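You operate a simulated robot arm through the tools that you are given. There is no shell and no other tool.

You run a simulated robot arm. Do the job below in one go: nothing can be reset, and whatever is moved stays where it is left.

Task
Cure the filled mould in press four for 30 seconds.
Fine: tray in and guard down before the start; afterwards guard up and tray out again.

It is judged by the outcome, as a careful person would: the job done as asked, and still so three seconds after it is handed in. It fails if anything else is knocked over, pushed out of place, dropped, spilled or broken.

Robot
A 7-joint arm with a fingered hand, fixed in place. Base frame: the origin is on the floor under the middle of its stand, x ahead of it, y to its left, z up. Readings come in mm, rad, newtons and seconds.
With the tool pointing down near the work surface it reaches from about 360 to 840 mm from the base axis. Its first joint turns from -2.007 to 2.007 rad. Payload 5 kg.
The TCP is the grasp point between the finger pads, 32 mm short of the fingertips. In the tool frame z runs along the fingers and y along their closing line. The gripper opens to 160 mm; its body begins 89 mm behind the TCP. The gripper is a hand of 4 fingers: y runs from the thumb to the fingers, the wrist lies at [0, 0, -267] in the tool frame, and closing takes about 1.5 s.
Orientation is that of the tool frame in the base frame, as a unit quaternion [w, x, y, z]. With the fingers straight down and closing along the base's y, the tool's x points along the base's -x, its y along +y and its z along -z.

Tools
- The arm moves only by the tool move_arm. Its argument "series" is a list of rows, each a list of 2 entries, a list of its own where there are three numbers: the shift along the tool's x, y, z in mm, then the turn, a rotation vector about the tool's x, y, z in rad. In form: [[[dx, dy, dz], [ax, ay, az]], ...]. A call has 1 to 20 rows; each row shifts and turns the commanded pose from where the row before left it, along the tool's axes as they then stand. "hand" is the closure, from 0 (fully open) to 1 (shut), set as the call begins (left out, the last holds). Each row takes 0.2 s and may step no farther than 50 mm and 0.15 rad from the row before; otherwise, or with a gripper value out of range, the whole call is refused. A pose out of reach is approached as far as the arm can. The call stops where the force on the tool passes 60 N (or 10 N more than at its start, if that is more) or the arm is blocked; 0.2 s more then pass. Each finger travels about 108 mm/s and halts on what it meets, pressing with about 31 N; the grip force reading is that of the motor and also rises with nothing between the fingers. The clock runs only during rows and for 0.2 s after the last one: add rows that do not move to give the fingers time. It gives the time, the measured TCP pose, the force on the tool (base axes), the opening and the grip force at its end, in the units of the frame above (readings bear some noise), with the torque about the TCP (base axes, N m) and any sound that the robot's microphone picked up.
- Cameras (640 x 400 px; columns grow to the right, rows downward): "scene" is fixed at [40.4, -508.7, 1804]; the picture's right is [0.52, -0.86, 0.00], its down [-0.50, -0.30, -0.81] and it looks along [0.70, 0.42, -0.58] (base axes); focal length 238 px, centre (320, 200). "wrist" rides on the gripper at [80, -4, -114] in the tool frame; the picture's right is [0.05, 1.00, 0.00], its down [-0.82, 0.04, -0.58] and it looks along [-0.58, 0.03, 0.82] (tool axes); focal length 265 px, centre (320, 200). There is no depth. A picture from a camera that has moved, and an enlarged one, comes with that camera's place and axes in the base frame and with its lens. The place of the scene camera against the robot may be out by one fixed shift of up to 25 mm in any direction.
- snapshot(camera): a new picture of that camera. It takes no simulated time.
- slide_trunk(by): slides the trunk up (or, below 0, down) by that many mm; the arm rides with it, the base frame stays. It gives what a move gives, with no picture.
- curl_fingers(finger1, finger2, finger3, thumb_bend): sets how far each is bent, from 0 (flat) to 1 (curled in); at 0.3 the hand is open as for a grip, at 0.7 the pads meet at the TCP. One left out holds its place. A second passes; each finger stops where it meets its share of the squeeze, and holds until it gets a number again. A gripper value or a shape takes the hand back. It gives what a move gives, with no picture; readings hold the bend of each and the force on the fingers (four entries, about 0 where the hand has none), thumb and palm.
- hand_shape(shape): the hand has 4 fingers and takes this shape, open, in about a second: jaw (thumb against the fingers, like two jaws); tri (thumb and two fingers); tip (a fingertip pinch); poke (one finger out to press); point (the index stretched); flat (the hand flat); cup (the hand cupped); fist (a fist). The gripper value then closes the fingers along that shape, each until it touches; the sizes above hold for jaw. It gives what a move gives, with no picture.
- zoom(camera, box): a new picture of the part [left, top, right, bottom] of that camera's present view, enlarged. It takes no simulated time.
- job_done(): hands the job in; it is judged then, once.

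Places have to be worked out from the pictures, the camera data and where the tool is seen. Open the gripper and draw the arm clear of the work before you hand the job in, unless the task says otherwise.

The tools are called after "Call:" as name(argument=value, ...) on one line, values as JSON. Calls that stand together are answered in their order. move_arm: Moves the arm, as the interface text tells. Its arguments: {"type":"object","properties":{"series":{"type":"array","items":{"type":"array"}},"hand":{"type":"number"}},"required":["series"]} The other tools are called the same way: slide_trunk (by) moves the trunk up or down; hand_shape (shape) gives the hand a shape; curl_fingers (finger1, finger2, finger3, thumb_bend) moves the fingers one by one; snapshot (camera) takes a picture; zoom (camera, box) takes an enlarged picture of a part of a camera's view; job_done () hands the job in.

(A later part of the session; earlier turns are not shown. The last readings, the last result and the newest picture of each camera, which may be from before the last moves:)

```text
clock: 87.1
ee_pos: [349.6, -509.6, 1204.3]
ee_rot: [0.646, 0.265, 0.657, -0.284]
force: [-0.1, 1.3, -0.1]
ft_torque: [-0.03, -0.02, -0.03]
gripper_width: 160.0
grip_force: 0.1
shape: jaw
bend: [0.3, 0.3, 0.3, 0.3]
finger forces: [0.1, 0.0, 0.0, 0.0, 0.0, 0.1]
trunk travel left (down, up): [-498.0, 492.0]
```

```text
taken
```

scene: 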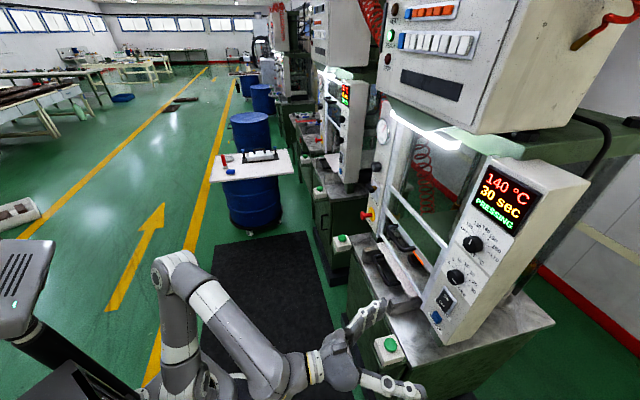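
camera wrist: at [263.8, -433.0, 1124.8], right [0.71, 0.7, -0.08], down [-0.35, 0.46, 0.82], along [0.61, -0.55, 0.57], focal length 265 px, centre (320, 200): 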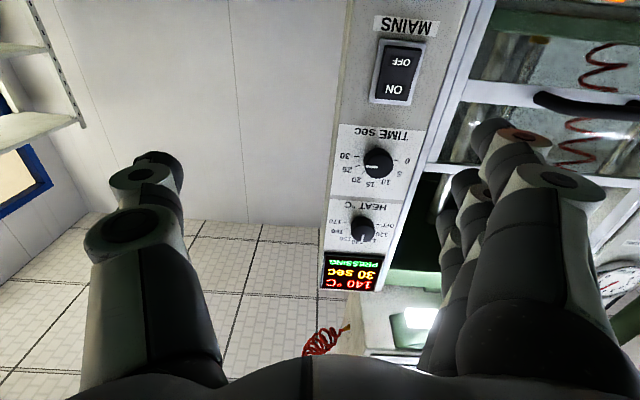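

Still PRESSING. I roll the hand thumb-up, narrow it, and move left in front of the guard handle, staying clear of it.

Call:
move_arm(series=[[[0, 0, 0], [0, 0, -0.143]], [[0, 0, 0], [0, 0, -0.143]], [[0, 0, 0], [0, 0, -0.143]], [[0, 0, 0], [0, 0, -0.143]], [[0, 0, 0], [0, 0, -0.143]], [[0, 0, 0], [0, 0, -0.143]], [[0, 0, 0], [0, 0, -0.143]], [[0, 0, 0], [0, 0, -0.143]], [[0, 0, 0], [0, 0, -0.143]], [[0, 0, 0], [0, 0, -0.143]], [[0, 0, 0], [0, 0, -0.14]]], hand=0.68)

Call:
move_arm(series=[[[-41, 0, 0], [0, 0, 0]], [[-41, 0, 0], [0, 0, 0]], [[-41, 0, 0], [0, 0, 0]], [[-41, 0, 0], [0, 0, 0]], [[-41, 0, 0], [0, 0, 0]], [[-41, 0, 0], [0, 0, 0]], [[-41, 0, 0], [0, 0, 0]], [[-41, 0, 0], [0, 0, 0]]])

Call:
snapshot(camera="wrist")

Call:
zoom(camera="scene", box=[380, 110, 560, 300])

```text
clock: 89.5
ee_pos: [350.3, -509.8, 1203.1]
ee_rot: [-0.256, 0.277, -0.652, 0.658]
force: [-0.2, 0.3, 0.2]
ft_torque: [-0.01, 0.04, 0.01]
gripper_width: 51.7
grip_force: 0.1
shape: jaw
bend: [0.73, 0.73, 0.73, 0.7]
finger forces: [0.0, 0.1, 0.0, 0.0, 0.1, 0.1]
trunk travel left (down, up): [-498.0, 492.0]
```

```text
clock: 91.3
ee_pos: [581.8, -283.4, 1191.0]
ee_rot: [-0.256, 0.276, -0.652, 0.658]
force: [0.1, -0.1, -0.3]
ft_torque: [0.06, 0.02, 0.04]
gripper_width: 51.7
grip_force: 0.1
shape: jaw
bend: [0.73, 0.73, 0.73, 0.7]
finger forces: [0.1, 0.1, 0.0, 0.0, 0.0, 0.0]
trunk travel left (down, up): [-498.0, 492.0]
```

```text
taken
camera wrist: at [444.9, -259.6, 1197.4], right [-0.06, -0.05, -1.0], down [0.18, 0.98, -0.06], along [0.98, -0.18, -0.05], focal length 265 px, centre (320, 200)
```

wrist: 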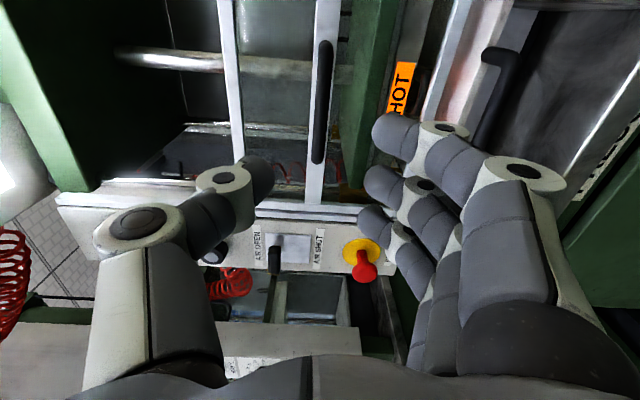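

```text
2.11 times, centred on (470, 205) of scene
camera zoom: at [40.4, -508.7, 1804.0], right [0.52, -0.86, 0.0], down [-0.5, -0.3, -0.81], along [0.7, 0.42, -0.58], focal length 501 px, centre (4, 190)
```

zoom: 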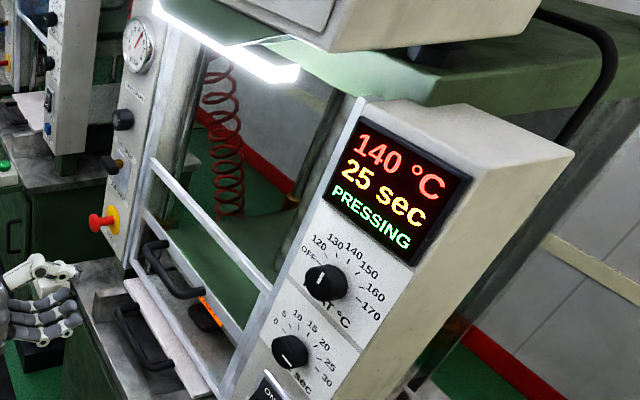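

Counting down: 25 sec left. I wait in place, well clear, until the press reports it is finished.

Call:
move_arm(series=[[[0, 0, 0], [0, 0, 0]], [[0, 0, 0], [0, 0, 0]], [[0, 0, 0], [0, 0, 0]], [[0, 0, 0], [0, 0, 0]], [[0, 0, 0], [0, 0, 0]], [[0, 0, 0], [0, 0, 0]], [[0, 0, 0], [0, 0, 0]], [[0, 0, 0], [0, 0, 0]], [[0, 0, 0], [0, 0, 0]], [[0, 0, 0], [0, 0, 0]], [[0, 0, 0], [0, 0, 0]], [[0, 0, 0], [0, 0, 0]], [[0, 0, 0], [0, 0, 0]], [[0, 0, 0], [0, 0, 0]], [[0, 0, 0], [0, 0, 0]], [[0, 0, 0], [0, 0, 0]], [[0, 0, 0], [0, 0, 0]], [[0, 0, 0], [0, 0, 0]], [[0, 0, 0], [0, 0, 0]], [[0, 0, 0], [0, 0, 0]]])

Call:
move_arm(series=[[[0, 0, 0], [0, 0, 0]], [[0, 0, 0], [0, 0, 0]], [[0, 0, 0], [0, 0, 0]], [[0, 0, 0], [0, 0, 0]], [[0, 0, 0], [0, 0, 0]], [[0, 0, 0], [0, 0, 0]], [[0, 0, 0], [0, 0, 0]], [[0, 0, 0], [0, 0, 0]], [[0, 0, 0], [0, 0, 0]], [[0, 0, 0], [0, 0, 0]], [[0, 0, 0], [0, 0, 0]], [[0, 0, 0], [0, 0, 0]], [[0, 0, 0], [0, 0, 0]], [[0, 0, 0], [0, 0, 0]], [[0, 0, 0], [0, 0, 0]], [[0, 0, 0], [0, 0, 0]], [[0, 0, 0], [0, 0, 0]], [[0, 0, 0], [0, 0, 0]], [[0, 0, 0], [0, 0, 0]], [[0, 0, 0], [0, 0, 0]]])

Call:
move_arm(series=[[[0, 0, 0], [0, 0, 0]], [[0, 0, 0], [0, 0, 0]], [[0, 0, 0], [0, 0, 0]], [[0, 0, 0], [0, 0, 0]], [[0, 0, 0], [0, 0, 0]], [[0, 0, 0], [0, 0, 0]], [[0, 0, 0], [0, 0, 0]], [[0, 0, 0], [0, 0, 0]], [[0, 0, 0], [0, 0, 0]], [[0, 0, 0], [0, 0, 0]], [[0, 0, 0], [0, 0, 0]], [[0, 0, 0], [0, 0, 0]], [[0, 0, 0], [0, 0, 0]], [[0, 0, 0], [0, 0, 0]], [[0, 0, 0], [0, 0, 0]], [[0, 0, 0], [0, 0, 0]], [[0, 0, 0], [0, 0, 0]], [[0, 0, 0], [0, 0, 0]], [[0, 0, 0], [0, 0, 0]], [[0, 0, 0], [0, 0, 0]]])

Call:
move_arm(series=[[[0, 0, 0], [0, 0, 0]], [[0, 0, 0], [0, 0, 0]], [[0, 0, 0], [0, 0, 0]], [[0, 0, 0], [0, 0, 0]], [[0, 0, 0], [0, 0, 0]], [[0, 0, 0], [0, 0, 0]], [[0, 0, 0], [0, 0, 0]], [[0, 0, 0], [0, 0, 0]], [[0, 0, 0], [0, 0, 0]], [[0, 0, 0], [0, 0, 0]], [[0, 0, 0], [0, 0, 0]], [[0, 0, 0], [0, 0, 0]], [[0, 0, 0], [0, 0, 0]], [[0, 0, 0], [0, 0, 0]], [[0, 0, 0], [0, 0, 0]], [[0, 0, 0], [0, 0, 0]], [[0, 0, 0], [0, 0, 0]], [[0, 0, 0], [0, 0, 0]], [[0, 0, 0], [0, 0, 0]], [[0, 0, 0], [0, 0, 0]]])

Call:
zoom(camera="scene", box=[380, 110, 560, 300])

```text
clock: 95.5
ee_pos: [582.1, -285.4, 1190.3]
ee_rot: [-0.257, 0.277, -0.652, 0.658]
force: [0.3, 0.0, 0.0]
ft_torque: [-0.02, -0.01, 0.0]
gripper_width: 51.6
grip_force: 0.0
shape: jaw
bend: [0.73, 0.73, 0.73, 0.7]
finger forces: [0.1, 0.0, 0.1, 0.0, 0.0, 0.0]
trunk travel left (down, up): [-498.0, 492.0]
```

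```text
clock: 99.7
ee_pos: [581.5, -284.6, 1190.4]
ee_rot: [-0.256, 0.277, -0.652, 0.658]
force: [0.9, 0.8, -0.8]
ft_torque: [-0.02, 0.02, 0.02]
gripper_width: 51.5
grip_force: 0.0
shape: jaw
bend: [0.73, 0.73, 0.73, 0.7]
finger forces: [0.1, 0.1, 0.0, 0.0, 0.1, 0.1]
trunk travel left (down, up): [-498.0, 492.0]
```

```text
clock: 103.9
ee_pos: [582.7, -283.8, 1191.0]
ee_rot: [-0.255, 0.277, -0.652, 0.658]
force: [0.2, -0.8, -0.3]
ft_torque: [0.0, 0.02, 0.04]
gripper_width: 51.6
grip_force: 0.1
shape: jaw
bend: [0.73, 0.73, 0.73, 0.7]
finger forces: [0.1, 0.0, 0.1, 0.0, 0.0, 0.1]
trunk travel left (down, up): [-498.0, 492.0]
```

```text
clock: 108.1
ee_pos: [580.9, -285.3, 1190.8]
ee_rot: [-0.256, 0.277, -0.652, 0.657]
force: [-0.4, 0.8, 0.9]
ft_torque: [0.0, 0.01, -0.03]
gripper_width: 51.7
grip_force: 0.0
shape: jaw
bend: [0.73, 0.73, 0.73, 0.7]
finger forces: [0.0, 0.0, 0.0, 0.0, 0.0, 0.1]
trunk travel left (down, up): [-498.0, 492.0]
```

```text
2.11 times, centred on (470, 205) of scene
camera zoom: at [40.4, -508.7, 1804.0], right [0.52, -0.86, 0.0], down [-0.5, -0.3, -0.81], along [0.7, 0.42, -0.58], focal length 501 px, centre (4, 190)
```

zoom: 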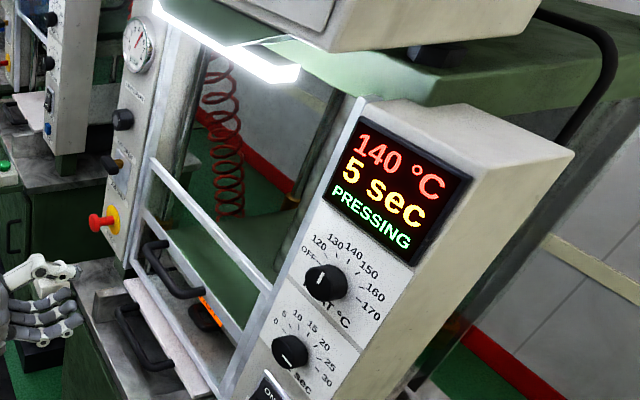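

5 sec left. I wait out the rest.

Call:
move_arm(series=[[[0, 0, 0], [0, 0, 0]], [[0, 0, 0], [0, 0, 0]], [[0, 0, 0], [0, 0, 0]], [[0, 0, 0], [0, 0, 0]], [[0, 0, 0], [0, 0, 0]], [[0, 0, 0], [0, 0, 0]], [[0, 0, 0], [0, 0, 0]], [[0, 0, 0], [0, 0, 0]], [[0, 0, 0], [0, 0, 0]], [[0, 0, 0], [0, 0, 0]], [[0, 0, 0], [0, 0, 0]], [[0, 0, 0], [0, 0, 0]], [[0, 0, 0], [0, 0, 0]], [[0, 0, 0], [0, 0, 0]], [[0, 0, 0], [0, 0, 0]], [[0, 0, 0], [0, 0, 0]], [[0, 0, 0], [0, 0, 0]], [[0, 0, 0], [0, 0, 0]], [[0, 0, 0], [0, 0, 0]], [[0, 0, 0], [0, 0, 0]]])

Call:
move_arm(series=[[[0, 0, 0], [0, 0, 0]], [[0, 0, 0], [0, 0, 0]], [[0, 0, 0], [0, 0, 0]], [[0, 0, 0], [0, 0, 0]], [[0, 0, 0], [0, 0, 0]], [[0, 0, 0], [0, 0, 0]], [[0, 0, 0], [0, 0, 0]], [[0, 0, 0], [0, 0, 0]], [[0, 0, 0], [0, 0, 0]], [[0, 0, 0], [0, 0, 0]], [[0, 0, 0], [0, 0, 0]], [[0, 0, 0], [0, 0, 0]], [[0, 0, 0], [0, 0, 0]], [[0, 0, 0], [0, 0, 0]], [[0, 0, 0], [0, 0, 0]], [[0, 0, 0], [0, 0, 0]], [[0, 0, 0], [0, 0, 0]], [[0, 0, 0], [0, 0, 0]], [[0, 0, 0], [0, 0, 0]], [[0, 0, 0], [0, 0, 0]]])

Call:
zoom(camera="scene", box=[380, 110, 560, 300])

```text
clock: 112.3
ee_pos: [581.2, -283.8, 1189.7]
ee_rot: [-0.257, 0.276, -0.652, 0.657]
force: [0.4, 0.3, -0.5]
ft_torque: [0.0, 0.06, -0.01]
gripper_width: 51.6
grip_force: 0.0
shape: jaw
bend: [0.73, 0.73, 0.73, 0.7]
finger forces: [0.1, 0.0, 0.1, 0.0, 0.0, 0.1]
trunk travel left (down, up): [-498.0, 492.0]
```

```text
clock: 116.5
ee_pos: [582.0, -285.0, 1190.6]
ee_rot: [-0.257, 0.277, -0.652, 0.658]
force: [0.2, -0.4, 0.4]
ft_torque: [0.0, -0.04, 0.02]
gripper_width: 51.4
grip_force: 0.0
shape: jaw
bend: [0.73, 0.73, 0.73, 0.7]
finger forces: [0.0, 0.0, 0.0, 0.0, 0.0, 0.0]
trunk travel left (down, up): [-498.0, 492.0]
```

```text
2.11 times, centred on (470, 205) of scene
camera zoom: at [40.4, -508.7, 1804.0], right [0.52, -0.86, 0.0], down [-0.5, -0.3, -0.81], along [0.7, 0.42, -0.58], focal length 501 px, centre (4, 190)
```

zoom: 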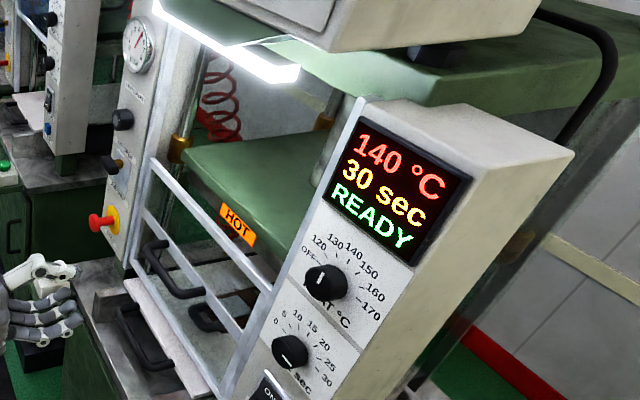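

The cure is complete: platen up, READY. Now I go to the guard handle (z≈1188) and grip it.

Call:
move_arm(series=[[[-5, 2, 35], [0, 0, 0]], [[0, 0, 35], [0, 0, 0]], [[0, 0, 35], [0, 0, 0]], [[0, 0, 30], [0, 0, 0]]])

Call:
snapshot(camera="wrist")

```text
clock: 117.5
ee_pos: [683.3, -376.1, 1188.4]
ee_rot: [-0.256, 0.277, -0.652, 0.658]
force: [0.0, 0.2, -0.1]
ft_torque: [-0.03, 0.02, 0.01]
gripper_width: 51.8
grip_force: 0.0
shape: jaw
bend: [0.73, 0.73, 0.73, 0.7]
finger forces: [0.0, 0.0, 0.0, 0.0, 0.0, 0.0]
trunk travel left (down, up): [-498.0, 492.0]
```

```text
taken
camera wrist: at [544.8, -351.4, 1195.7], right [-0.06, -0.05, -1.0], down [0.18, 0.98, -0.06], along [0.98, -0.18, -0.05], focal length 265 px, centre (320, 200)
```

wrist: 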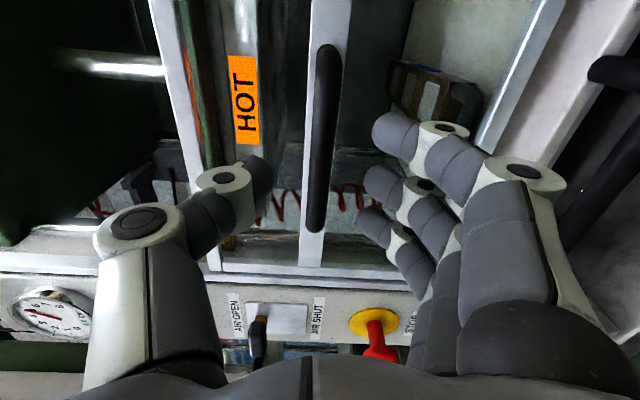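

The bar is centred. I advance the last 48 mm and grip.

Call:
move_arm(series=[[[0, 0, 16], [0, 0, 0]], [[0, 0, 16], [0, 0, 0]], [[0, 0, 16], [0, 0, 0]], [[0, 0, 0], [0, 0, 0]]])

Call:
move_arm(series=[[[0, 0, 0], [0, 0, 0]], [[0, 0, 0], [0, 0, 0]], [[0, 0, 0], [0, 0, 0]], [[0, 0, 0], [0, 0, 0]], [[0, 0, 0], [0, 0, 0]]], hand=1.0)

Call:
move_arm(series=[[[0, -10, 0], [0, 0, 0]], [[0.3, -12, 0], [0, 0, 0]], [[0.3, -12, 0], [0, 0, 0]], [[0.3, -12, 0], [0, 0, 0]]])

Call:
zoom(camera="scene", box=[320, 110, 500, 330])

```text
clock: 118.5
ee_pos: [715.4, -409.8, 1188.5]
ee_rot: [-0.256, 0.277, -0.652, 0.658]
force: [0.6, -0.3, -0.6]
ft_torque: [0.0, 0.01, 0.0]
gripper_width: 52.0
grip_force: 0.0
shape: jaw
bend: [0.73, 0.73, 0.73, 0.7]
finger forces: [0.0, 0.0, 0.0, 0.0, 0.0, 0.1]
trunk travel left (down, up): [-498.0, 492.0]
```

```text
clock: 119.7
ee_pos: [716.1, -410.7, 1188.9]
ee_rot: [-0.256, 0.277, -0.652, 0.658]
force: [7.9, -7.2, 1.3]
ft_torque: [0.03, 0.02, -0.01]
gripper_width: 0.1
grip_force: 30.9
shape: jaw
bend: [0.69, 0.64, 0.67, 0.67]
finger forces: [7.5, 0.0, 7.6, 0.0, 29.7, 0.0]
trunk travel left (down, up): [-498.0, 492.0]
```

```text
clock: 120.7
ee_pos: [716.6, -412.2, 1235.4]
ee_rot: [-0.256, 0.276, -0.652, 0.658]
force: [6.9, -9.7, -1.0]
ft_torque: [0.06, -0.01, -0.07]
gripper_width: 0.2
grip_force: 30.2
shape: jaw
bend: [0.69, 0.64, 0.67, 0.67]
finger forces: [8.3, 0.1, 8.3, 0.0, 29.3, 0.1]
trunk travel left (down, up): [-498.0, 492.0]
```

```text
1.82 times, centred on (410, 220) of scene
camera zoom: at [40.4, -508.7, 1804.0], right [0.52, -0.86, 0.0], down [-0.5, -0.3, -0.81], along [0.7, 0.42, -0.58], focal length 433 px, centre (156, 164)
```

zoom: 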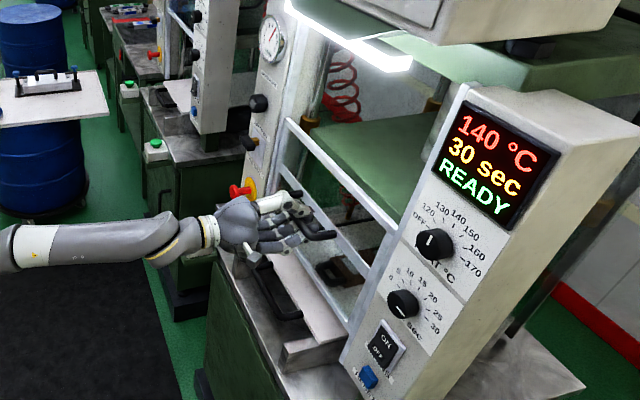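

The guard lifts freely. I raise it back to its original height (handle z≈1446).

Call:
move_arm(series=[[[0.4, -14, 0], [0, 0, 0]], [[0.4, -14, 0], [0, 0, 0]], [[0.4, -14, 0], [0, 0, 0]], [[0.4, -14, 0], [0, 0, 0]], [[0.4, -14, 0], [0, 0, 0]], [[0.4, -14, 0], [0, 0, 0]], [[0.4, -14, 0], [0, 0, 0]], [[0.4, -14, 0], [0, 0, 0]], [[0.4, -14, 0], [0, 0, 0]], [[0.4, -14, 0], [0, 0, 0]]])

Call:
move_arm(series=[[[0.4, -14, 0], [0, 0, 0]], [[0.4, -14, 0], [0, 0, 0]], [[0.4, -14, 0], [0, 0, 0]], [[0.4, -14, 0], [0, 0, 0]], [[0.4, -14, 0], [0, 0, 0]]])

Call:
zoom(camera="scene", box=[320, 110, 500, 330])

```text
clock: 122.9
ee_pos: [716.6, -410.9, 1376.2]
ee_rot: [-0.256, 0.276, -0.653, 0.657]
force: [6.7, -10.7, -3.3]
ft_torque: [-0.01, 0.0, -0.03]
gripper_width: 0.1
grip_force: 30.8
shape: jaw
bend: [0.7, 0.64, 0.67, 0.67]
finger forces: [8.6, 0.0, 8.6, 0.0, 0.0, 0.0]
trunk travel left (down, up): [-498.0, 492.0]
```

```text
clock: 124.1
ee_pos: [719.4, -411.3, 1447.0]
ee_rot: [-0.257, 0.277, -0.652, 0.658]
force: [-0.2, -6.3, -0.8]
ft_torque: [-0.01, 0.0, -0.04]
gripper_width: 0.1
grip_force: 30.8
shape: jaw
bend: [0.7, 0.64, 0.67, 0.67]
finger forces: [6.5, 0.0, 6.5, 0.0, 0.1, 0.0]
trunk travel left (down, up): [-498.0, 492.0]
```

```text
1.82 times, centred on (410, 220) of scene
camera zoom: at [40.4, -508.7, 1804.0], right [0.52, -0.86, 0.0], down [-0.5, -0.3, -0.81], along [0.7, 0.42, -0.58], focal length 433 px, centre (156, 164)
```

zoom: 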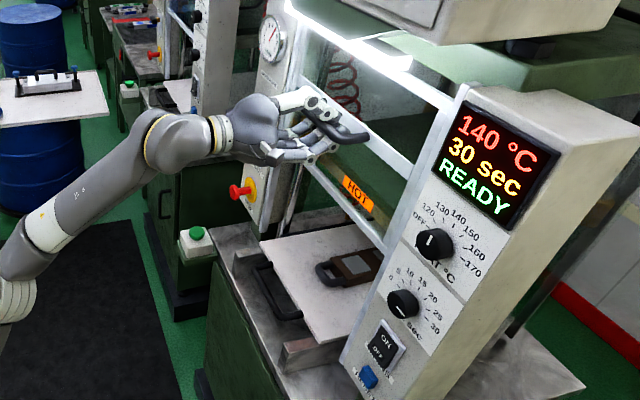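

The guard is back at its original height. I check for the top stop with a few more millimetres.

Call:
move_arm(series=[[[0, -4, 0], [0, 0, 0]], [[0, -4, 0], [0, 0, 0]], [[0, 0, 0], [0, 0, 0]]])

```text
clock: 124.9
ee_pos: [719.4, -412.3, 1452.0]
ee_rot: [-0.255, 0.276, -0.654, 0.657]
force: [0.5, -7.9, -12.1]
ft_torque: [0.03, 0.03, 0.0]
gripper_width: 0.1
grip_force: 30.9
shape: jaw
bend: [0.7, 0.64, 0.68, 0.67]
finger forces: [7.1, 0.0, 7.0, 0.0, 0.0, 0.0]
trunk travel left (down, up): [-498.0, 492.0]
```

The guard meets its top stop (12 N). I open the hand and back away, checking that it stays up.

Call:
move_arm(series=[[[0, 3, 0], [0, 0, 0]], [[0, 0, 0], [0, 0, 0]], [[0, 0, 0], [0, 0, 0]], [[0, 0, 0], [0, 0, 0]], [[0, 0, 0], [0, 0, 0]], [[0, 0, -15], [0, 0, 0]], [[0, 0, -25], [0, 0, 0]], [[0, 0, -40], [0, 0, 0]], [[0, 0, -40], [0, 0, 0]], [[0, 0, -40], [0, 0, 0]]], hand=0.68)

Call:
snapshot(camera="wrist")

Call:
snapshot(camera="scene")

```text
clock: 127.1
ee_pos: [605.6, -293.0, 1450.9]
ee_rot: [-0.255, 0.276, -0.653, 0.658]
force: [-0.4, -0.3, 0.2]
ft_torque: [-0.03, -0.05, 0.02]
gripper_width: 50.9
grip_force: 0.2
shape: jaw
bend: [0.73, 0.73, 0.73, 0.7]
finger forces: [0.0, 0.0, 0.0, 0.0, 0.1, 0.0]
trunk travel left (down, up): [-498.0, 492.0]
```

```text
taken
camera wrist: at [468.4, -267.1, 1458.4], right [-0.06, -0.05, -1.0], down [0.18, 0.98, -0.06], along [0.98, -0.18, -0.05], focal length 265 px, centre (320, 200)
```

wrist: 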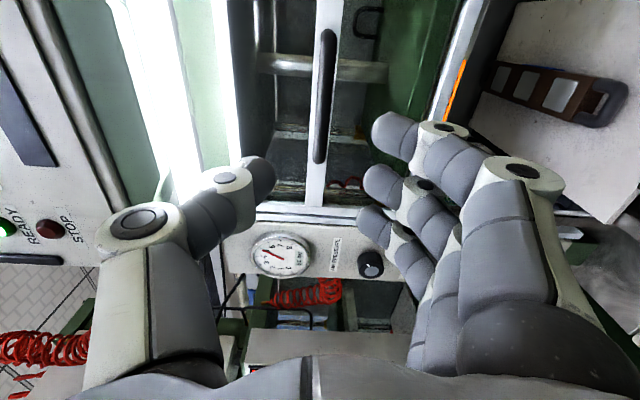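

```text
taken
```

scene: 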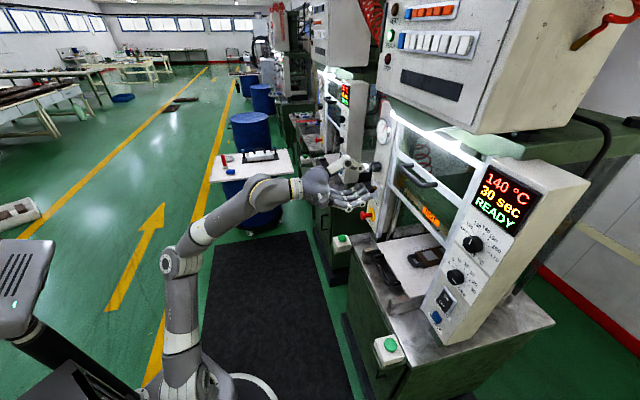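

The guard stays up. Now the tray: I lower the trunk 120 mm and tilt the hand down toward the tray handle.

Call:
slide_trunk(by=-120)

Call:
move_arm(series=[[[-5, 39.9, -3], [-0.15, 0, 0]], [[-5, 39.9, -3], [-0.15, 0, 0]], [[0, 39.9, -3], [-0.15, 0, 0]], [[0, 39.9, -3], [-0.15, 0, 0]], [[0, 39.9, -3], [-0.15, 0, 0]]])

Call:
snapshot(camera="wrist")

Call:
snapshot(camera="scene")

```text
clock: 128.6
ee_pos: [606.5, -292.5, 1330.6]
ee_rot: [-0.255, 0.277, -0.652, 0.658]
force: [0.9, -1.5, 0.7]
ft_torque: [0.02, 0.02, -0.03]
gripper_width: 50.5
grip_force: 0.0
shape: jaw
bend: [0.73, 0.73, 0.73, 0.7]
finger forces: [0.1, 0.0, 0.1, 0.0, 0.0, 0.1]
trunk travel left (down, up): [-378.0, 612.0]
```

```text
clock: 129.8
ee_pos: [558.3, -236.3, 1147.4]
ee_rot: [0.137, -0.352, 0.848, -0.372]
force: [0.1, 0.3, -0.9]
ft_torque: [0.0, 0.02, -0.02]
gripper_width: 51.1
grip_force: 0.0
shape: jaw
bend: [0.73, 0.73, 0.73, 0.7]
finger forces: [0.0, 0.0, 0.0, 0.0, 0.0, 0.0]
trunk travel left (down, up): [-378.0, 612.0]
```

```text
taken
camera wrist: at [445.4, -234.1, 1231.6], right [-0.53, 0.44, -0.73], down [0.28, 0.9, 0.34], along [0.8, -0.02, -0.6], focal length 265 px, centre (320, 200)
```

wrist: 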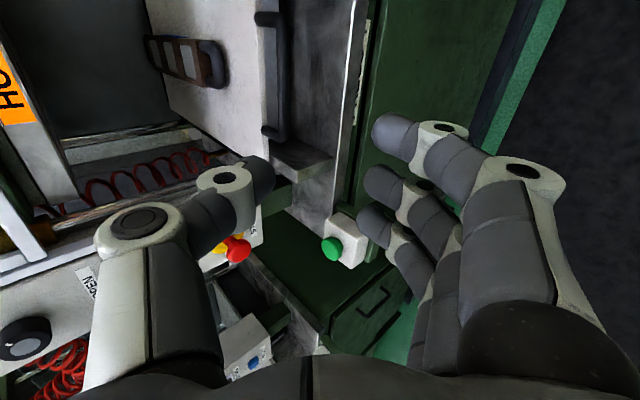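

```text
taken
```

scene: 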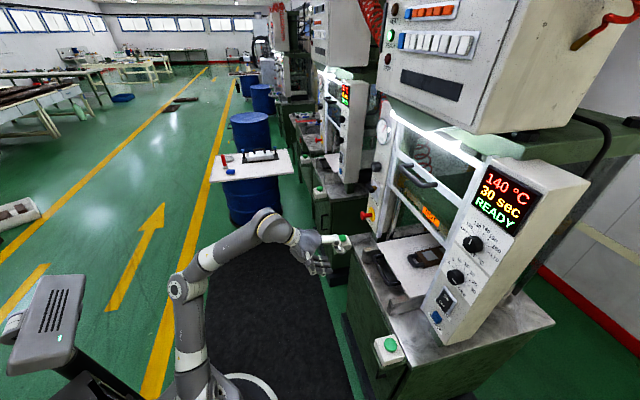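

I can see the handle and tray edge ahead. I move closer above the handle and look again.

Call:
move_arm(series=[[[-1.8, -17, 31.4], [0, 0, 0]], [[-1.8, -17, 31.4], [0, 0, 0]], [[-1.8, -17, 31.4], [0, 0, 0]], [[-1.8, -17, 31.4], [0, 0, 0]], [[0, 0, 0], [0, 0, 0]]])

Call:
snapshot(camera="wrist")

Call:
zoom(camera="scene", box=[320, 190, 460, 320])

```text
clock: 131.0
ee_pos: [660.4, -330.1, 1112.9]
ee_rot: [0.137, -0.351, 0.848, -0.373]
force: [0.1, -0.3, -0.2]
ft_torque: [0.02, 0.03, 0.02]
gripper_width: 50.8
grip_force: 0.0
shape: jaw
bend: [0.73, 0.73, 0.73, 0.7]
finger forces: [0.0, 0.0, 0.0, 0.0, 0.1, 0.0]
trunk travel left (down, up): [-378.0, 612.0]
```

```text
taken
camera wrist: at [547.6, -328.1, 1196.1], right [-0.53, 0.44, -0.73], down [0.28, 0.9, 0.34], along [0.8, -0.02, -0.6], focal length 265 px, centre (320, 200)
```

wrist: 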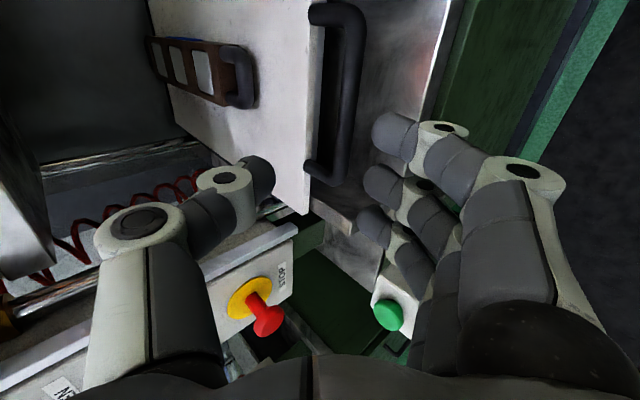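

```text
3.08 times, centred on (390, 255) of scene
camera zoom: at [40.4, -508.7, 1804.0], right [0.52, -0.86, 0.0], down [-0.5, -0.3, -0.81], along [0.7, 0.42, -0.58], focal length 732 px, centre (105, 31)
```

zoom: 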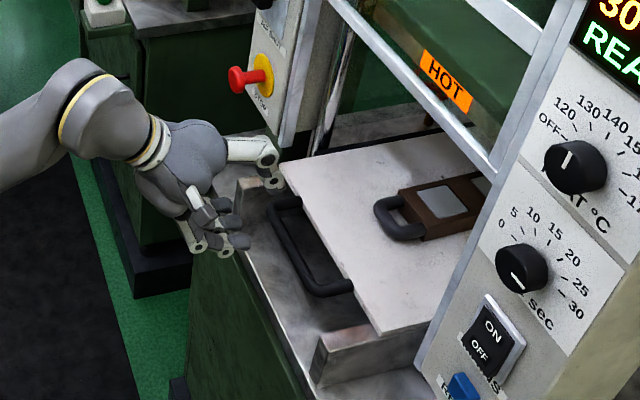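

The bar is near p≈772, tray edge near p≈820. I move over the handle (p≈768, z≈1070) with the same tilt as when I released it.

Call:
move_arm(series=[[[0, 0, 0], [-0.085, 0, 0]], [[-0.5, -7.3, 25.8], [0, 0, 0]], [[-0.5, -7.3, 25.8], [0, 0, 0]], [[-0.5, -7.3, 25.8], [0, 0, 0]], [[0, 0, 0], [0, 0, 0]]])

Call:
snapshot(camera="wrist")

Call:
zoom(camera="scene", box=[320, 190, 460, 320])

```text
clock: 132.2
ee_pos: [708.3, -382.1, 1070.6]
ee_rot: [0.122, -0.356, 0.863, -0.337]
force: [0.4, 0.6, 0.4]
ft_torque: [0.0, -0.03, -0.01]
gripper_width: 51.0
grip_force: 0.1
shape: jaw
bend: [0.73, 0.73, 0.73, 0.7]
finger forces: [0.0, 0.0, 0.1, 0.0, 0.0, 0.0]
trunk travel left (down, up): [-378.0, 612.0]
```

```text
taken
camera wrist: at [601.6, -385.6, 1160.1], right [-0.57, 0.48, -0.67], down [0.3, 0.88, 0.38], along [0.77, 0.01, -0.64], focal length 265 px, centre (320, 200)
```

wrist: 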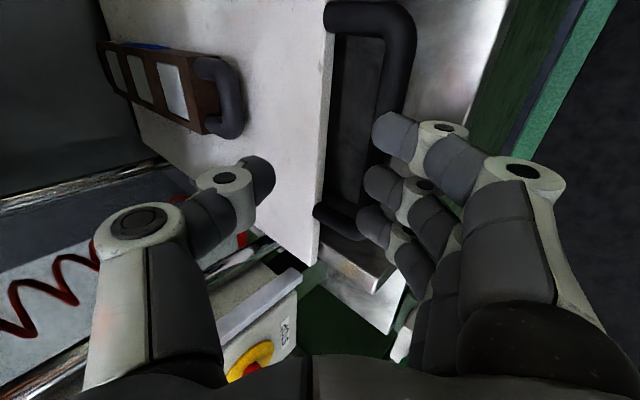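

```text
3.08 times, centred on (390, 255) of scene
camera zoom: at [40.4, -508.7, 1804.0], right [0.52, -0.86, 0.0], down [-0.5, -0.3, -0.81], along [0.7, 0.42, -0.58], focal length 732 px, centre (105, 31)
```

zoom: 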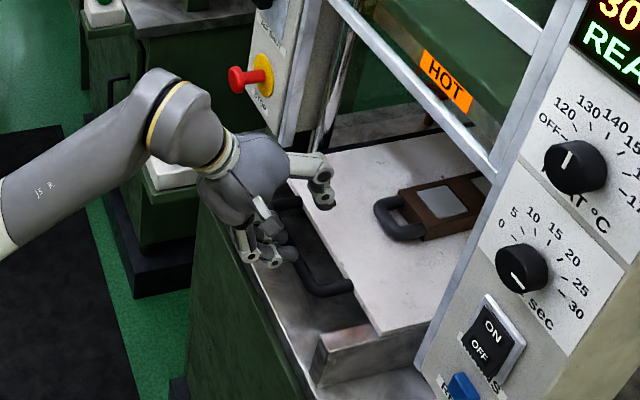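

The bar is at p≈772 and the tray edge at p≈820. Because the hand is tilted I should slide in along the finger direction, so I back up along it and narrow the hand to ~35 mm.

Call:
move_arm(series=[[[0, 21.2, -9.3], [0, 0, 0]], [[0, 21.2, -9.3], [0, 0, 0]], [[0, 0, 0], [0, 0, 0]], [[0, 0, 0], [0, 0, 0]]], hand=0.78)

Call:
snapshot(camera="wrist")

Call:
zoom(camera="wrist", box=[220, 0, 460, 230])

```text
clock: 133.2
ee_pos: [677.1, -349.4, 1055.3]
ee_rot: [0.123, -0.357, 0.863, -0.337]
force: [0.6, -0.7, 0.4]
ft_torque: [0.02, 0.02, -0.04]
gripper_width: 35.6
grip_force: 0.0
shape: jaw
bend: [0.73, 0.73, 0.73, 0.7]
finger forces: [0.0, 0.0, 0.0, 0.0, 0.1, 0.0]
trunk travel left (down, up): [-378.0, 612.0]
```

```text
taken
camera wrist: at [569.2, -352.8, 1144.7], right [-0.57, 0.48, -0.67], down [0.3, 0.88, 0.38], along [0.77, 0.01, -0.64], focal length 265 px, centre (320, 200)
```

wrist: 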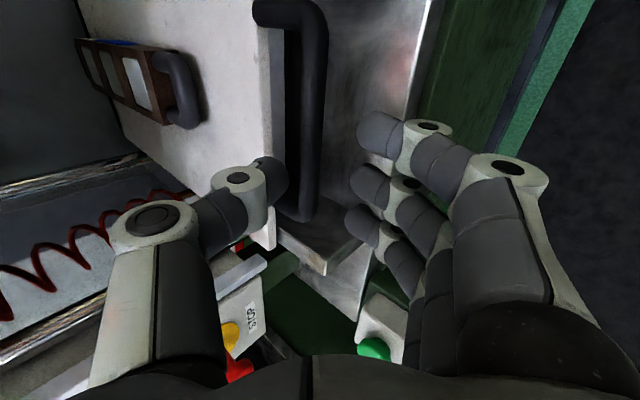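

```text
1.74 times, centred on (340, 115) of wrist
camera zoom: at [569.2, -352.8, 1144.7], right [-0.57, 0.48, -0.67], down [0.3, 0.88, 0.38], along [0.77, 0.01, -0.64], focal length 462 px, centre (285, 348)
```

zoom: 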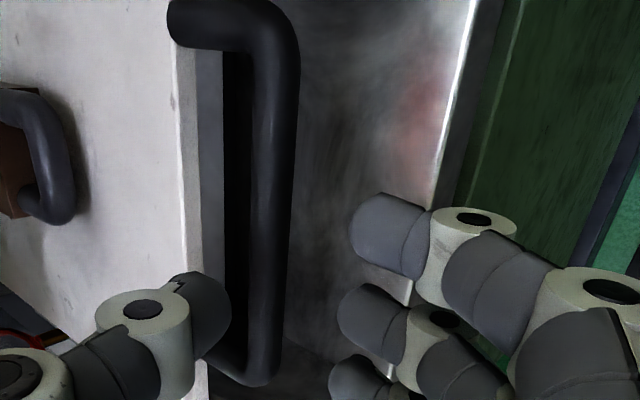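

The bar sits about 8 mm toward the thumb side of the hand axis. I correct by 8 mm and slide in along the fingers about 46 mm.

Call:
move_arm(series=[[[0, -8, 0], [0, 0, 0]], [[0, 0, 12], [0, 0, 0]], [[0, 0, 12], [0, 0, 0]], [[0, 0, 12], [0, 0, 0]], [[0, 0, 10], [0, 0, 0]]])

Call:
zoom(camera="wrist", box=[220, 50, 460, 280])

```text
clock: 134.4
ee_pos: [702.8, -379.3, 1024.6]
ee_rot: [0.122, -0.357, 0.862, -0.337]
force: [-0.7, 0.4, 0.2]
ft_torque: [0.02, 0.01, 0.0]
gripper_width: 35.7
grip_force: 0.1
shape: jaw
bend: [0.73, 0.73, 0.73, 0.7]
finger forces: [0.1, 0.1, 0.0, 0.0, 0.1, 0.0]
trunk travel left (down, up): [-378.0, 612.0]
```

```text
1.74 times, centred on (340, 165) of wrist
camera zoom: at [595.1, -381.3, 1115.8], right [-0.57, 0.48, -0.67], down [0.3, 0.88, 0.38], along [0.77, 0.01, -0.64], focal length 462 px, centre (285, 261)
```

zoom: 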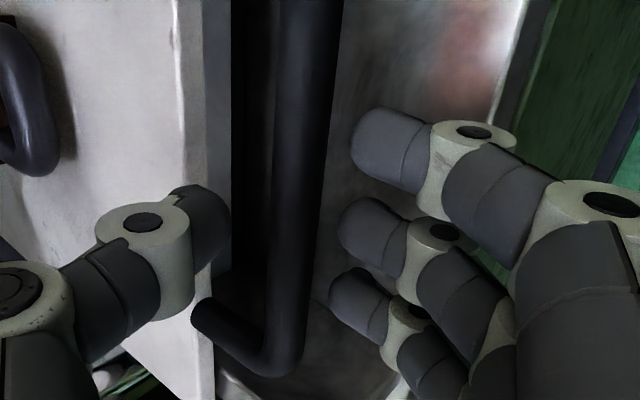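

The bar lies between thumb and fingers with no contact. I close the hand on it.

Call:
move_arm(series=[[[0, 0, 3], [0, 0, 0]], [[0, 0, 0], [0, 0, 0]], [[0, 0, 0], [0, 0, 0]], [[0, 0, 0], [0, 0, 0]], [[0, 0, 0], [0, 0, 0]], [[0, 0, 0], [0, 0, 0]]], hand=1.0)

Call:
zoom(camera="wrist", box=[220, 50, 460, 280])

```text
clock: 135.8
ee_pos: [705.0, -380.0, 1023.5]
ee_rot: [0.122, -0.356, 0.863, -0.337]
force: [-0.5, -1.9, -3.3]
ft_torque: [0.03, 0.07, -0.04]
gripper_width: 7.9
grip_force: 30.9
shape: jaw
bend: [0.72, 0.71, 0.71, 0.71]
finger forces: [8.1, 8.0, 7.8, 0.0, 25.9, 0.0]
trunk travel left (down, up): [-378.0, 612.0]
```

```text
1.74 times, centred on (340, 165) of wrist
camera zoom: at [597.1, -382.5, 1113.1], right [-0.57, 0.48, -0.67], down [0.3, 0.88, 0.38], along [0.76, 0.01, -0.64], focal length 462 px, centre (285, 261)
```

zoom: 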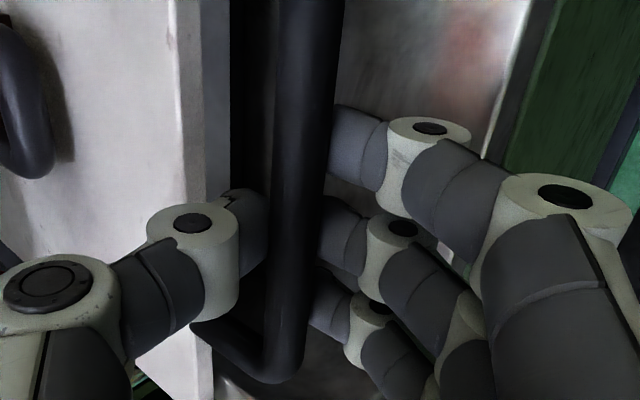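

All fingers and the thumb hold the bar. I pull the tray out gently along the press axis.

Call:
move_arm(series=[[[0, 6, -5.4], [0, 0, 0]], [[0, 8, -7.2], [0, 0, 0]], [[0, 10, -9], [0, 0, 0]], [[0, 10, -9], [0, 0, 0]]])

Call:
snapshot(camera="wrist")

Call:
zoom(camera="scene", box=[300, 190, 480, 330])

```text
clock: 136.8
ee_pos: [670.7, -345.5, 1023.8]
ee_rot: [0.121, -0.356, 0.863, -0.336]
force: [-4.9, -1.8, -7.4]
ft_torque: [0.06, 0.14, -0.09]
gripper_width: 7.6
grip_force: 30.4
shape: jaw
bend: [0.72, 0.71, 0.71, 0.71]
finger forces: [9.4, 9.1, 8.8, 0.0, 25.3, 0.0]
trunk travel left (down, up): [-378.0, 612.0]
```

```text
taken
camera wrist: at [563.2, -348.3, 1113.5], right [-0.57, 0.48, -0.66], down [0.3, 0.88, 0.38], along [0.76, 0.01, -0.65], focal length 265 px, centre (320, 200)
```

wrist: 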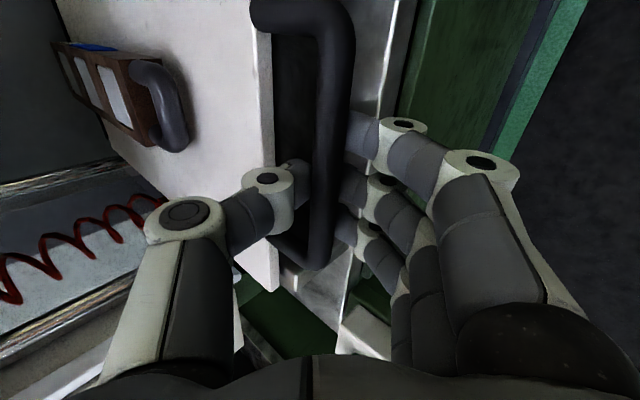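

```text
2.86 times, centred on (390, 260) of scene
camera zoom: at [40.4, -508.7, 1804.0], right [0.52, -0.86, 0.0], down [-0.5, -0.3, -0.81], along [0.7, 0.42, -0.58], focal length 680 px, centre (120, 29)
```

zoom: 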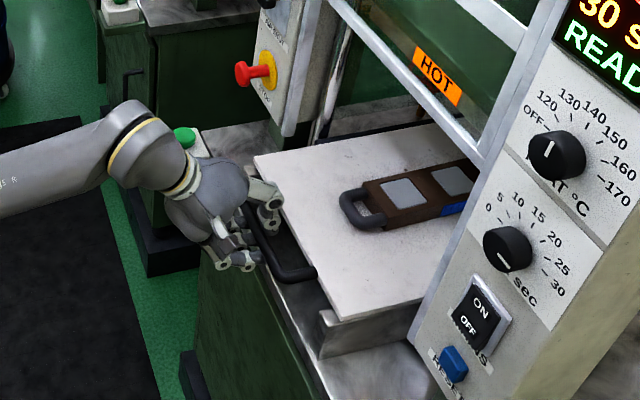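

The tray slides out smoothly with the mould riding on it. I continue, gradually bringing the hand more upright.

Call:
move_arm(series=[[[0, 11.2, -10.0], [-0.03, 0, 0]], [[0, 11.5, -9.7], [-0.03, 0, 0]], [[0, 11.8, -9.3], [-0.03, 0, 0]], [[0, 12.0, -9.0], [-0.03, 0, 0]], [[0, 12.3, -8.6], [-0.03, 0, 0]], [[0, 12.5, -8.2], [-0.03, 0, 0]], [[0, 12.8, -7.8], [-0.03, 0, 0]], [[0, 13.0, -7.5], [-0.03, 0, 0]], [[0, 13.2, -7.1], [-0.03, 0, 0]], [[0, 13.4, -6.7], [-0.03, 0, 0]]])

Call:
snapshot(camera="wrist")

Call:
snapshot(camera="scene")

```text
clock: 139.0
ee_pos: [564.7, -239.1, 1024.3]
ee_rot: [0.067, -0.371, 0.904, -0.204]
force: [-13.1, -11.6, -2.5]
ft_torque: [-0.2, 0.21, -0.04]
gripper_width: 7.7
grip_force: 30.8
shape: jaw
bend: [0.71, 0.71, 0.71, 0.72]
finger forces: [8.9, 8.7, 8.4, 0.1, 23.1, 0.0]
trunk travel left (down, up): [-378.0, 612.0]
```

```text
taken
camera wrist: at [478.0, -262.0, 1131.8], right [-0.68, 0.61, -0.42], down [0.4, 0.78, 0.48], along [0.62, 0.16, -0.77], focal length 265 px, centre (320, 200)
```

wrist: 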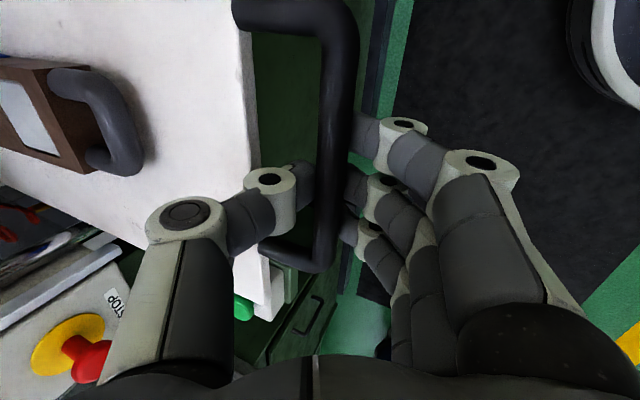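

```text
taken
```

scene: 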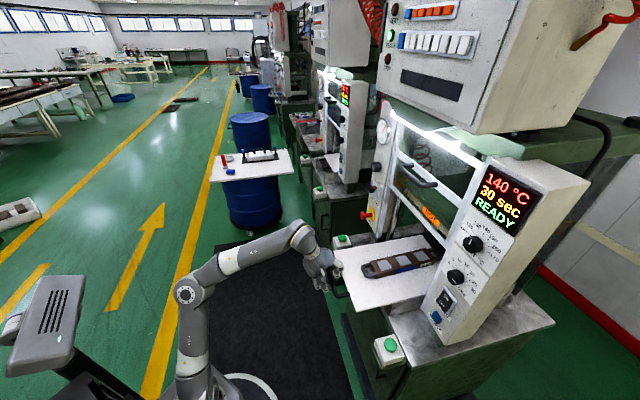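

About half way out. A small sideways load shows, so I ease 3 mm to the right while continuing.

Call:
move_arm(series=[[[1, 13.6, -6.3], [-0.03, 0, 0]], [[1, 13.8, -5.8], [-0.03, 0, 0]], [[1, 14.0, -5.4], [-0.03, 0, 0]], [[0, 14.1, -5.0], [-0.03, 0, 0]], [[0, 14.3, -4.6], [-0.03, 0, 0]], [[0, 14.4, -4.1], [-0.03, 0, 0]]])

Call:
snapshot(camera="scene")

```text
clock: 140.4
ee_pos: [502.6, -175.8, 1024.7]
ee_rot: [0.033, -0.376, 0.918, -0.121]
force: [-4.4, -2.4, -10.7]
ft_torque: [-0.13, 0.01, 0.07]
gripper_width: 6.7
grip_force: 30.9
shape: jaw
bend: [0.71, 0.71, 0.71, 0.73]
finger forces: [9.4, 9.6, 10.0, 0.1, 21.3, 0.1]
trunk travel left (down, up): [-378.0, 612.0]
```

```text
taken
```

scene: 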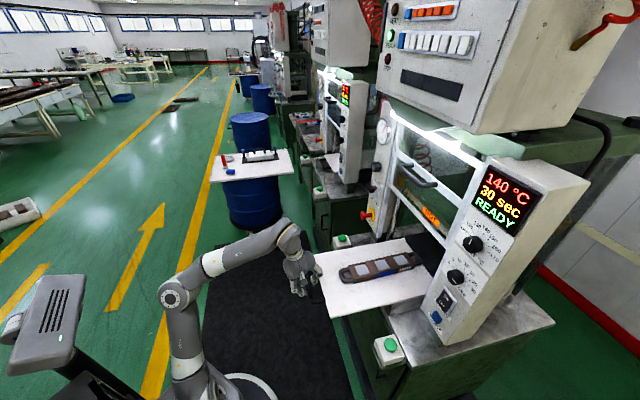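

Nearly out; I continue with slightly smaller steps toward the outer stop.

Call:
move_arm(series=[[[0, 14.5, -3.7], [-0.03, 0, 0]], [[0, 14.6, -3.3], [-0.03, 0, 0]], [[0, 14.7, -2.8], [-0.03, 0, 0]], [[0, 14.8, -2.4], [-0.03, 0, 0]], [[0, 12, -1.5], [-0.03, 0, 0]]])

Call:
snapshot(camera="wrist")

Call:
snapshot(camera="scene")

```text
clock: 141.6
ee_pos: [451.8, -125.4, 1022.5]
ee_rot: [0.004, -0.376, 0.925, -0.051]
force: [-11.9, -12.3, -21.8]
ft_torque: [-0.29, 0.04, 0.19]
gripper_width: 6.2
grip_force: 30.7
shape: jaw
bend: [0.71, 0.71, 0.71, 0.73]
finger forces: [10.6, 11.0, 11.4, 0.1, 20.6, 0.1]
trunk travel left (down, up): [-378.0, 612.0]
```

```text
taken
camera wrist: at [390.5, -173.8, 1138.4], right [-0.73, 0.67, -0.1], down [0.53, 0.65, 0.54], along [0.43, 0.35, -0.83], focal length 265 px, centre (320, 200)
```

wrist: 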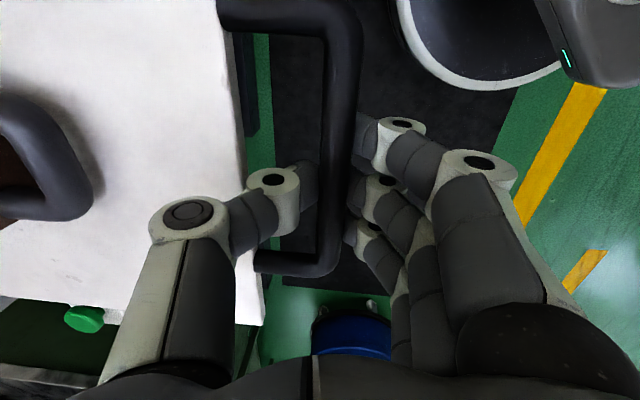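

```text
taken
```

scene: 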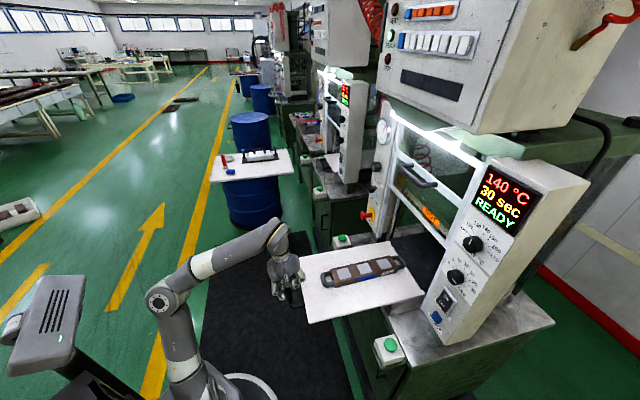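

Almost fully out (about 25 mm to go). I relieve the loads slightly (lower, right) and finish to the stop.

Call:
move_arm(series=[[[1.5, 8, 1], [0, 0, 0]], [[1.5, 8, 1], [0, 0, 0]], [[0, 6, 0], [0, 0, 0]], [[0, 0, 0], [0, 0, 0]]])

Call:
zoom(camera="scene", box=[240, 200, 440, 340])

```text
clock: 142.6
ee_pos: [434.3, -110.6, 1020.3]
ee_rot: [0.006, -0.378, 0.924, -0.054]
force: [2.4, 2.4, -5.9]
ft_torque: [-0.02, -0.03, 0.03]
gripper_width: 6.1
grip_force: 30.5
shape: jaw
bend: [0.72, 0.72, 0.71, 0.73]
finger forces: [5.8, 6.3, 6.3, 0.0, 18.9, 0.0]
trunk travel left (down, up): [-378.0, 612.0]
```

```text
2.86 times, centred on (340, 270) of scene
camera zoom: at [40.4, -508.7, 1804.0], right [0.52, -0.86, 0.0], down [-0.5, -0.3, -0.81], along [0.7, 0.42, -0.58], focal length 680 px, centre (263, 0)
```

zoom: 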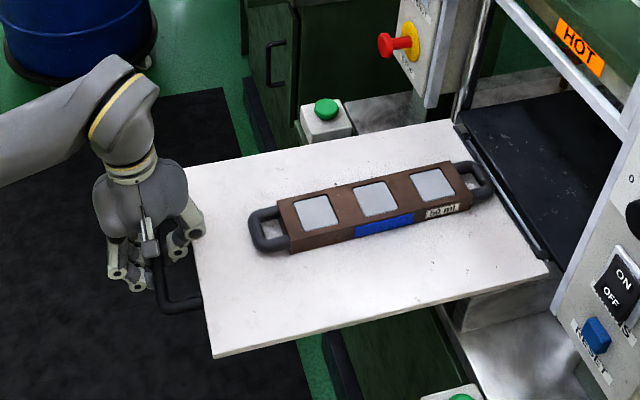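

The tray corners are back where they began (within a pixel). I pull a few millimetres more to feel for the outer stop.

Call:
move_arm(series=[[[0, 5, 0], [0, 0, 0]], [[0, 5, 0], [0, 0, 0]], [[0, 0, 0], [0, 0, 0]]])

Call:
zoom(camera="scene", box=[240, 200, 440, 340])

```text
clock: 143.4
ee_pos: [428.7, -104.4, 1018.6]
ee_rot: [0.005, -0.377, 0.925, -0.053]
force: [9.8, -4.3, -4.2]
ft_torque: [-0.03, -0.06, 0.02]
gripper_width: 5.5
grip_force: 30.6
shape: jaw
bend: [0.72, 0.72, 0.72, 0.73]
finger forces: [5.3, 5.6, 5.7, 0.1, 23.6, 0.0]
trunk travel left (down, up): [-378.0, 612.0]
```

```text
2.86 times, centred on (340, 270) of scene
camera zoom: at [40.4, -508.7, 1804.0], right [0.52, -0.86, 0.0], down [-0.5, -0.3, -0.81], along [0.7, 0.42, -0.58], focal length 680 px, centre (263, 0)
```

zoom: 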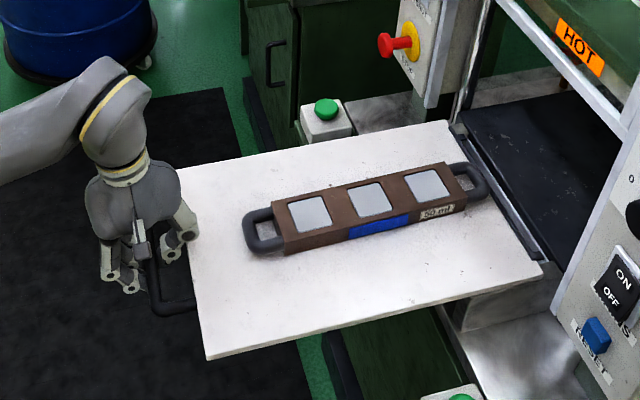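

The tray came about 8 mm further than where it stood at the start, so I push it back those few millimetres to its original place.

Call:
move_arm(series=[[[0, -4, 0], [0, 0, 0]], [[0, -4, 0], [0, 0, 0]], [[0, 0, 0], [0, 0, 0]]])

Call:
zoom(camera="scene", box=[240, 200, 440, 340])

```text
clock: 144.2
ee_pos: [434.0, -108.2, 1019.6]
ee_rot: [0.004, -0.378, 0.924, -0.053]
force: [1.7, 5.6, -20.1]
ft_torque: [0.0, -0.08, 0.01]
gripper_width: 5.6
grip_force: 31.0
shape: jaw
bend: [0.72, 0.71, 0.71, 0.72]
finger forces: [7.8, 8.2, 8.6, 0.0, 21.0, 0.0]
trunk travel left (down, up): [-378.0, 612.0]
```

```text
2.86 times, centred on (340, 270) of scene
camera zoom: at [40.4, -508.7, 1804.0], right [0.52, -0.86, 0.0], down [-0.5, -0.3, -0.81], along [0.7, 0.42, -0.58], focal length 680 px, centre (263, 0)
```

zoom: 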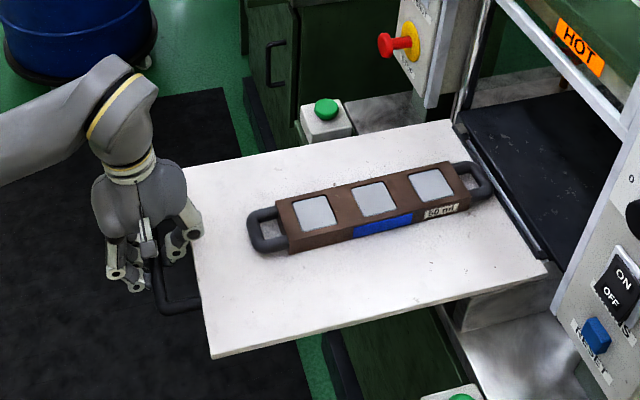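

Good, the tray stands as at the start and the mould sits unmoved on it. I ease the load, open the hand a little and lift straight out of the handle.

Call:
move_arm(series=[[[0, 0, 3], [0, 0, 0]], [[0, 0, 0], [0, 0, 0]], [[0, 0, 0], [0, 0, 0]], [[0, 0, 0], [0, 0, 0]]], hand=0.75)

Call:
zoom(camera="wrist", box=[160, 80, 440, 290])

```text
clock: 145.2
ee_pos: [432.9, -109.0, 1018.6]
ee_rot: [0.005, -0.377, 0.925, -0.053]
force: [-0.7, -0.1, 0.2]
ft_torque: [0.01, -0.03, 0.02]
gripper_width: 39.5
grip_force: 0.1
shape: jaw
bend: [0.73, 0.73, 0.73, 0.7]
finger forces: [0.0, 0.1, 0.0, 0.1, 0.0, 0.0]
trunk travel left (down, up): [-378.0, 612.0]
```

```text
1.90 times, centred on (300, 185) of wrist
camera zoom: at [372.0, -158.1, 1133.4], right [-0.73, 0.67, -0.1], down [0.53, 0.65, 0.55], along [0.43, 0.35, -0.83], focal length 506 px, centre (358, 229)
```

zoom: 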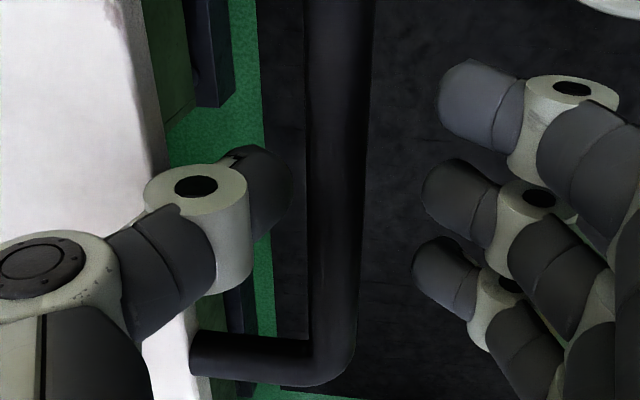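

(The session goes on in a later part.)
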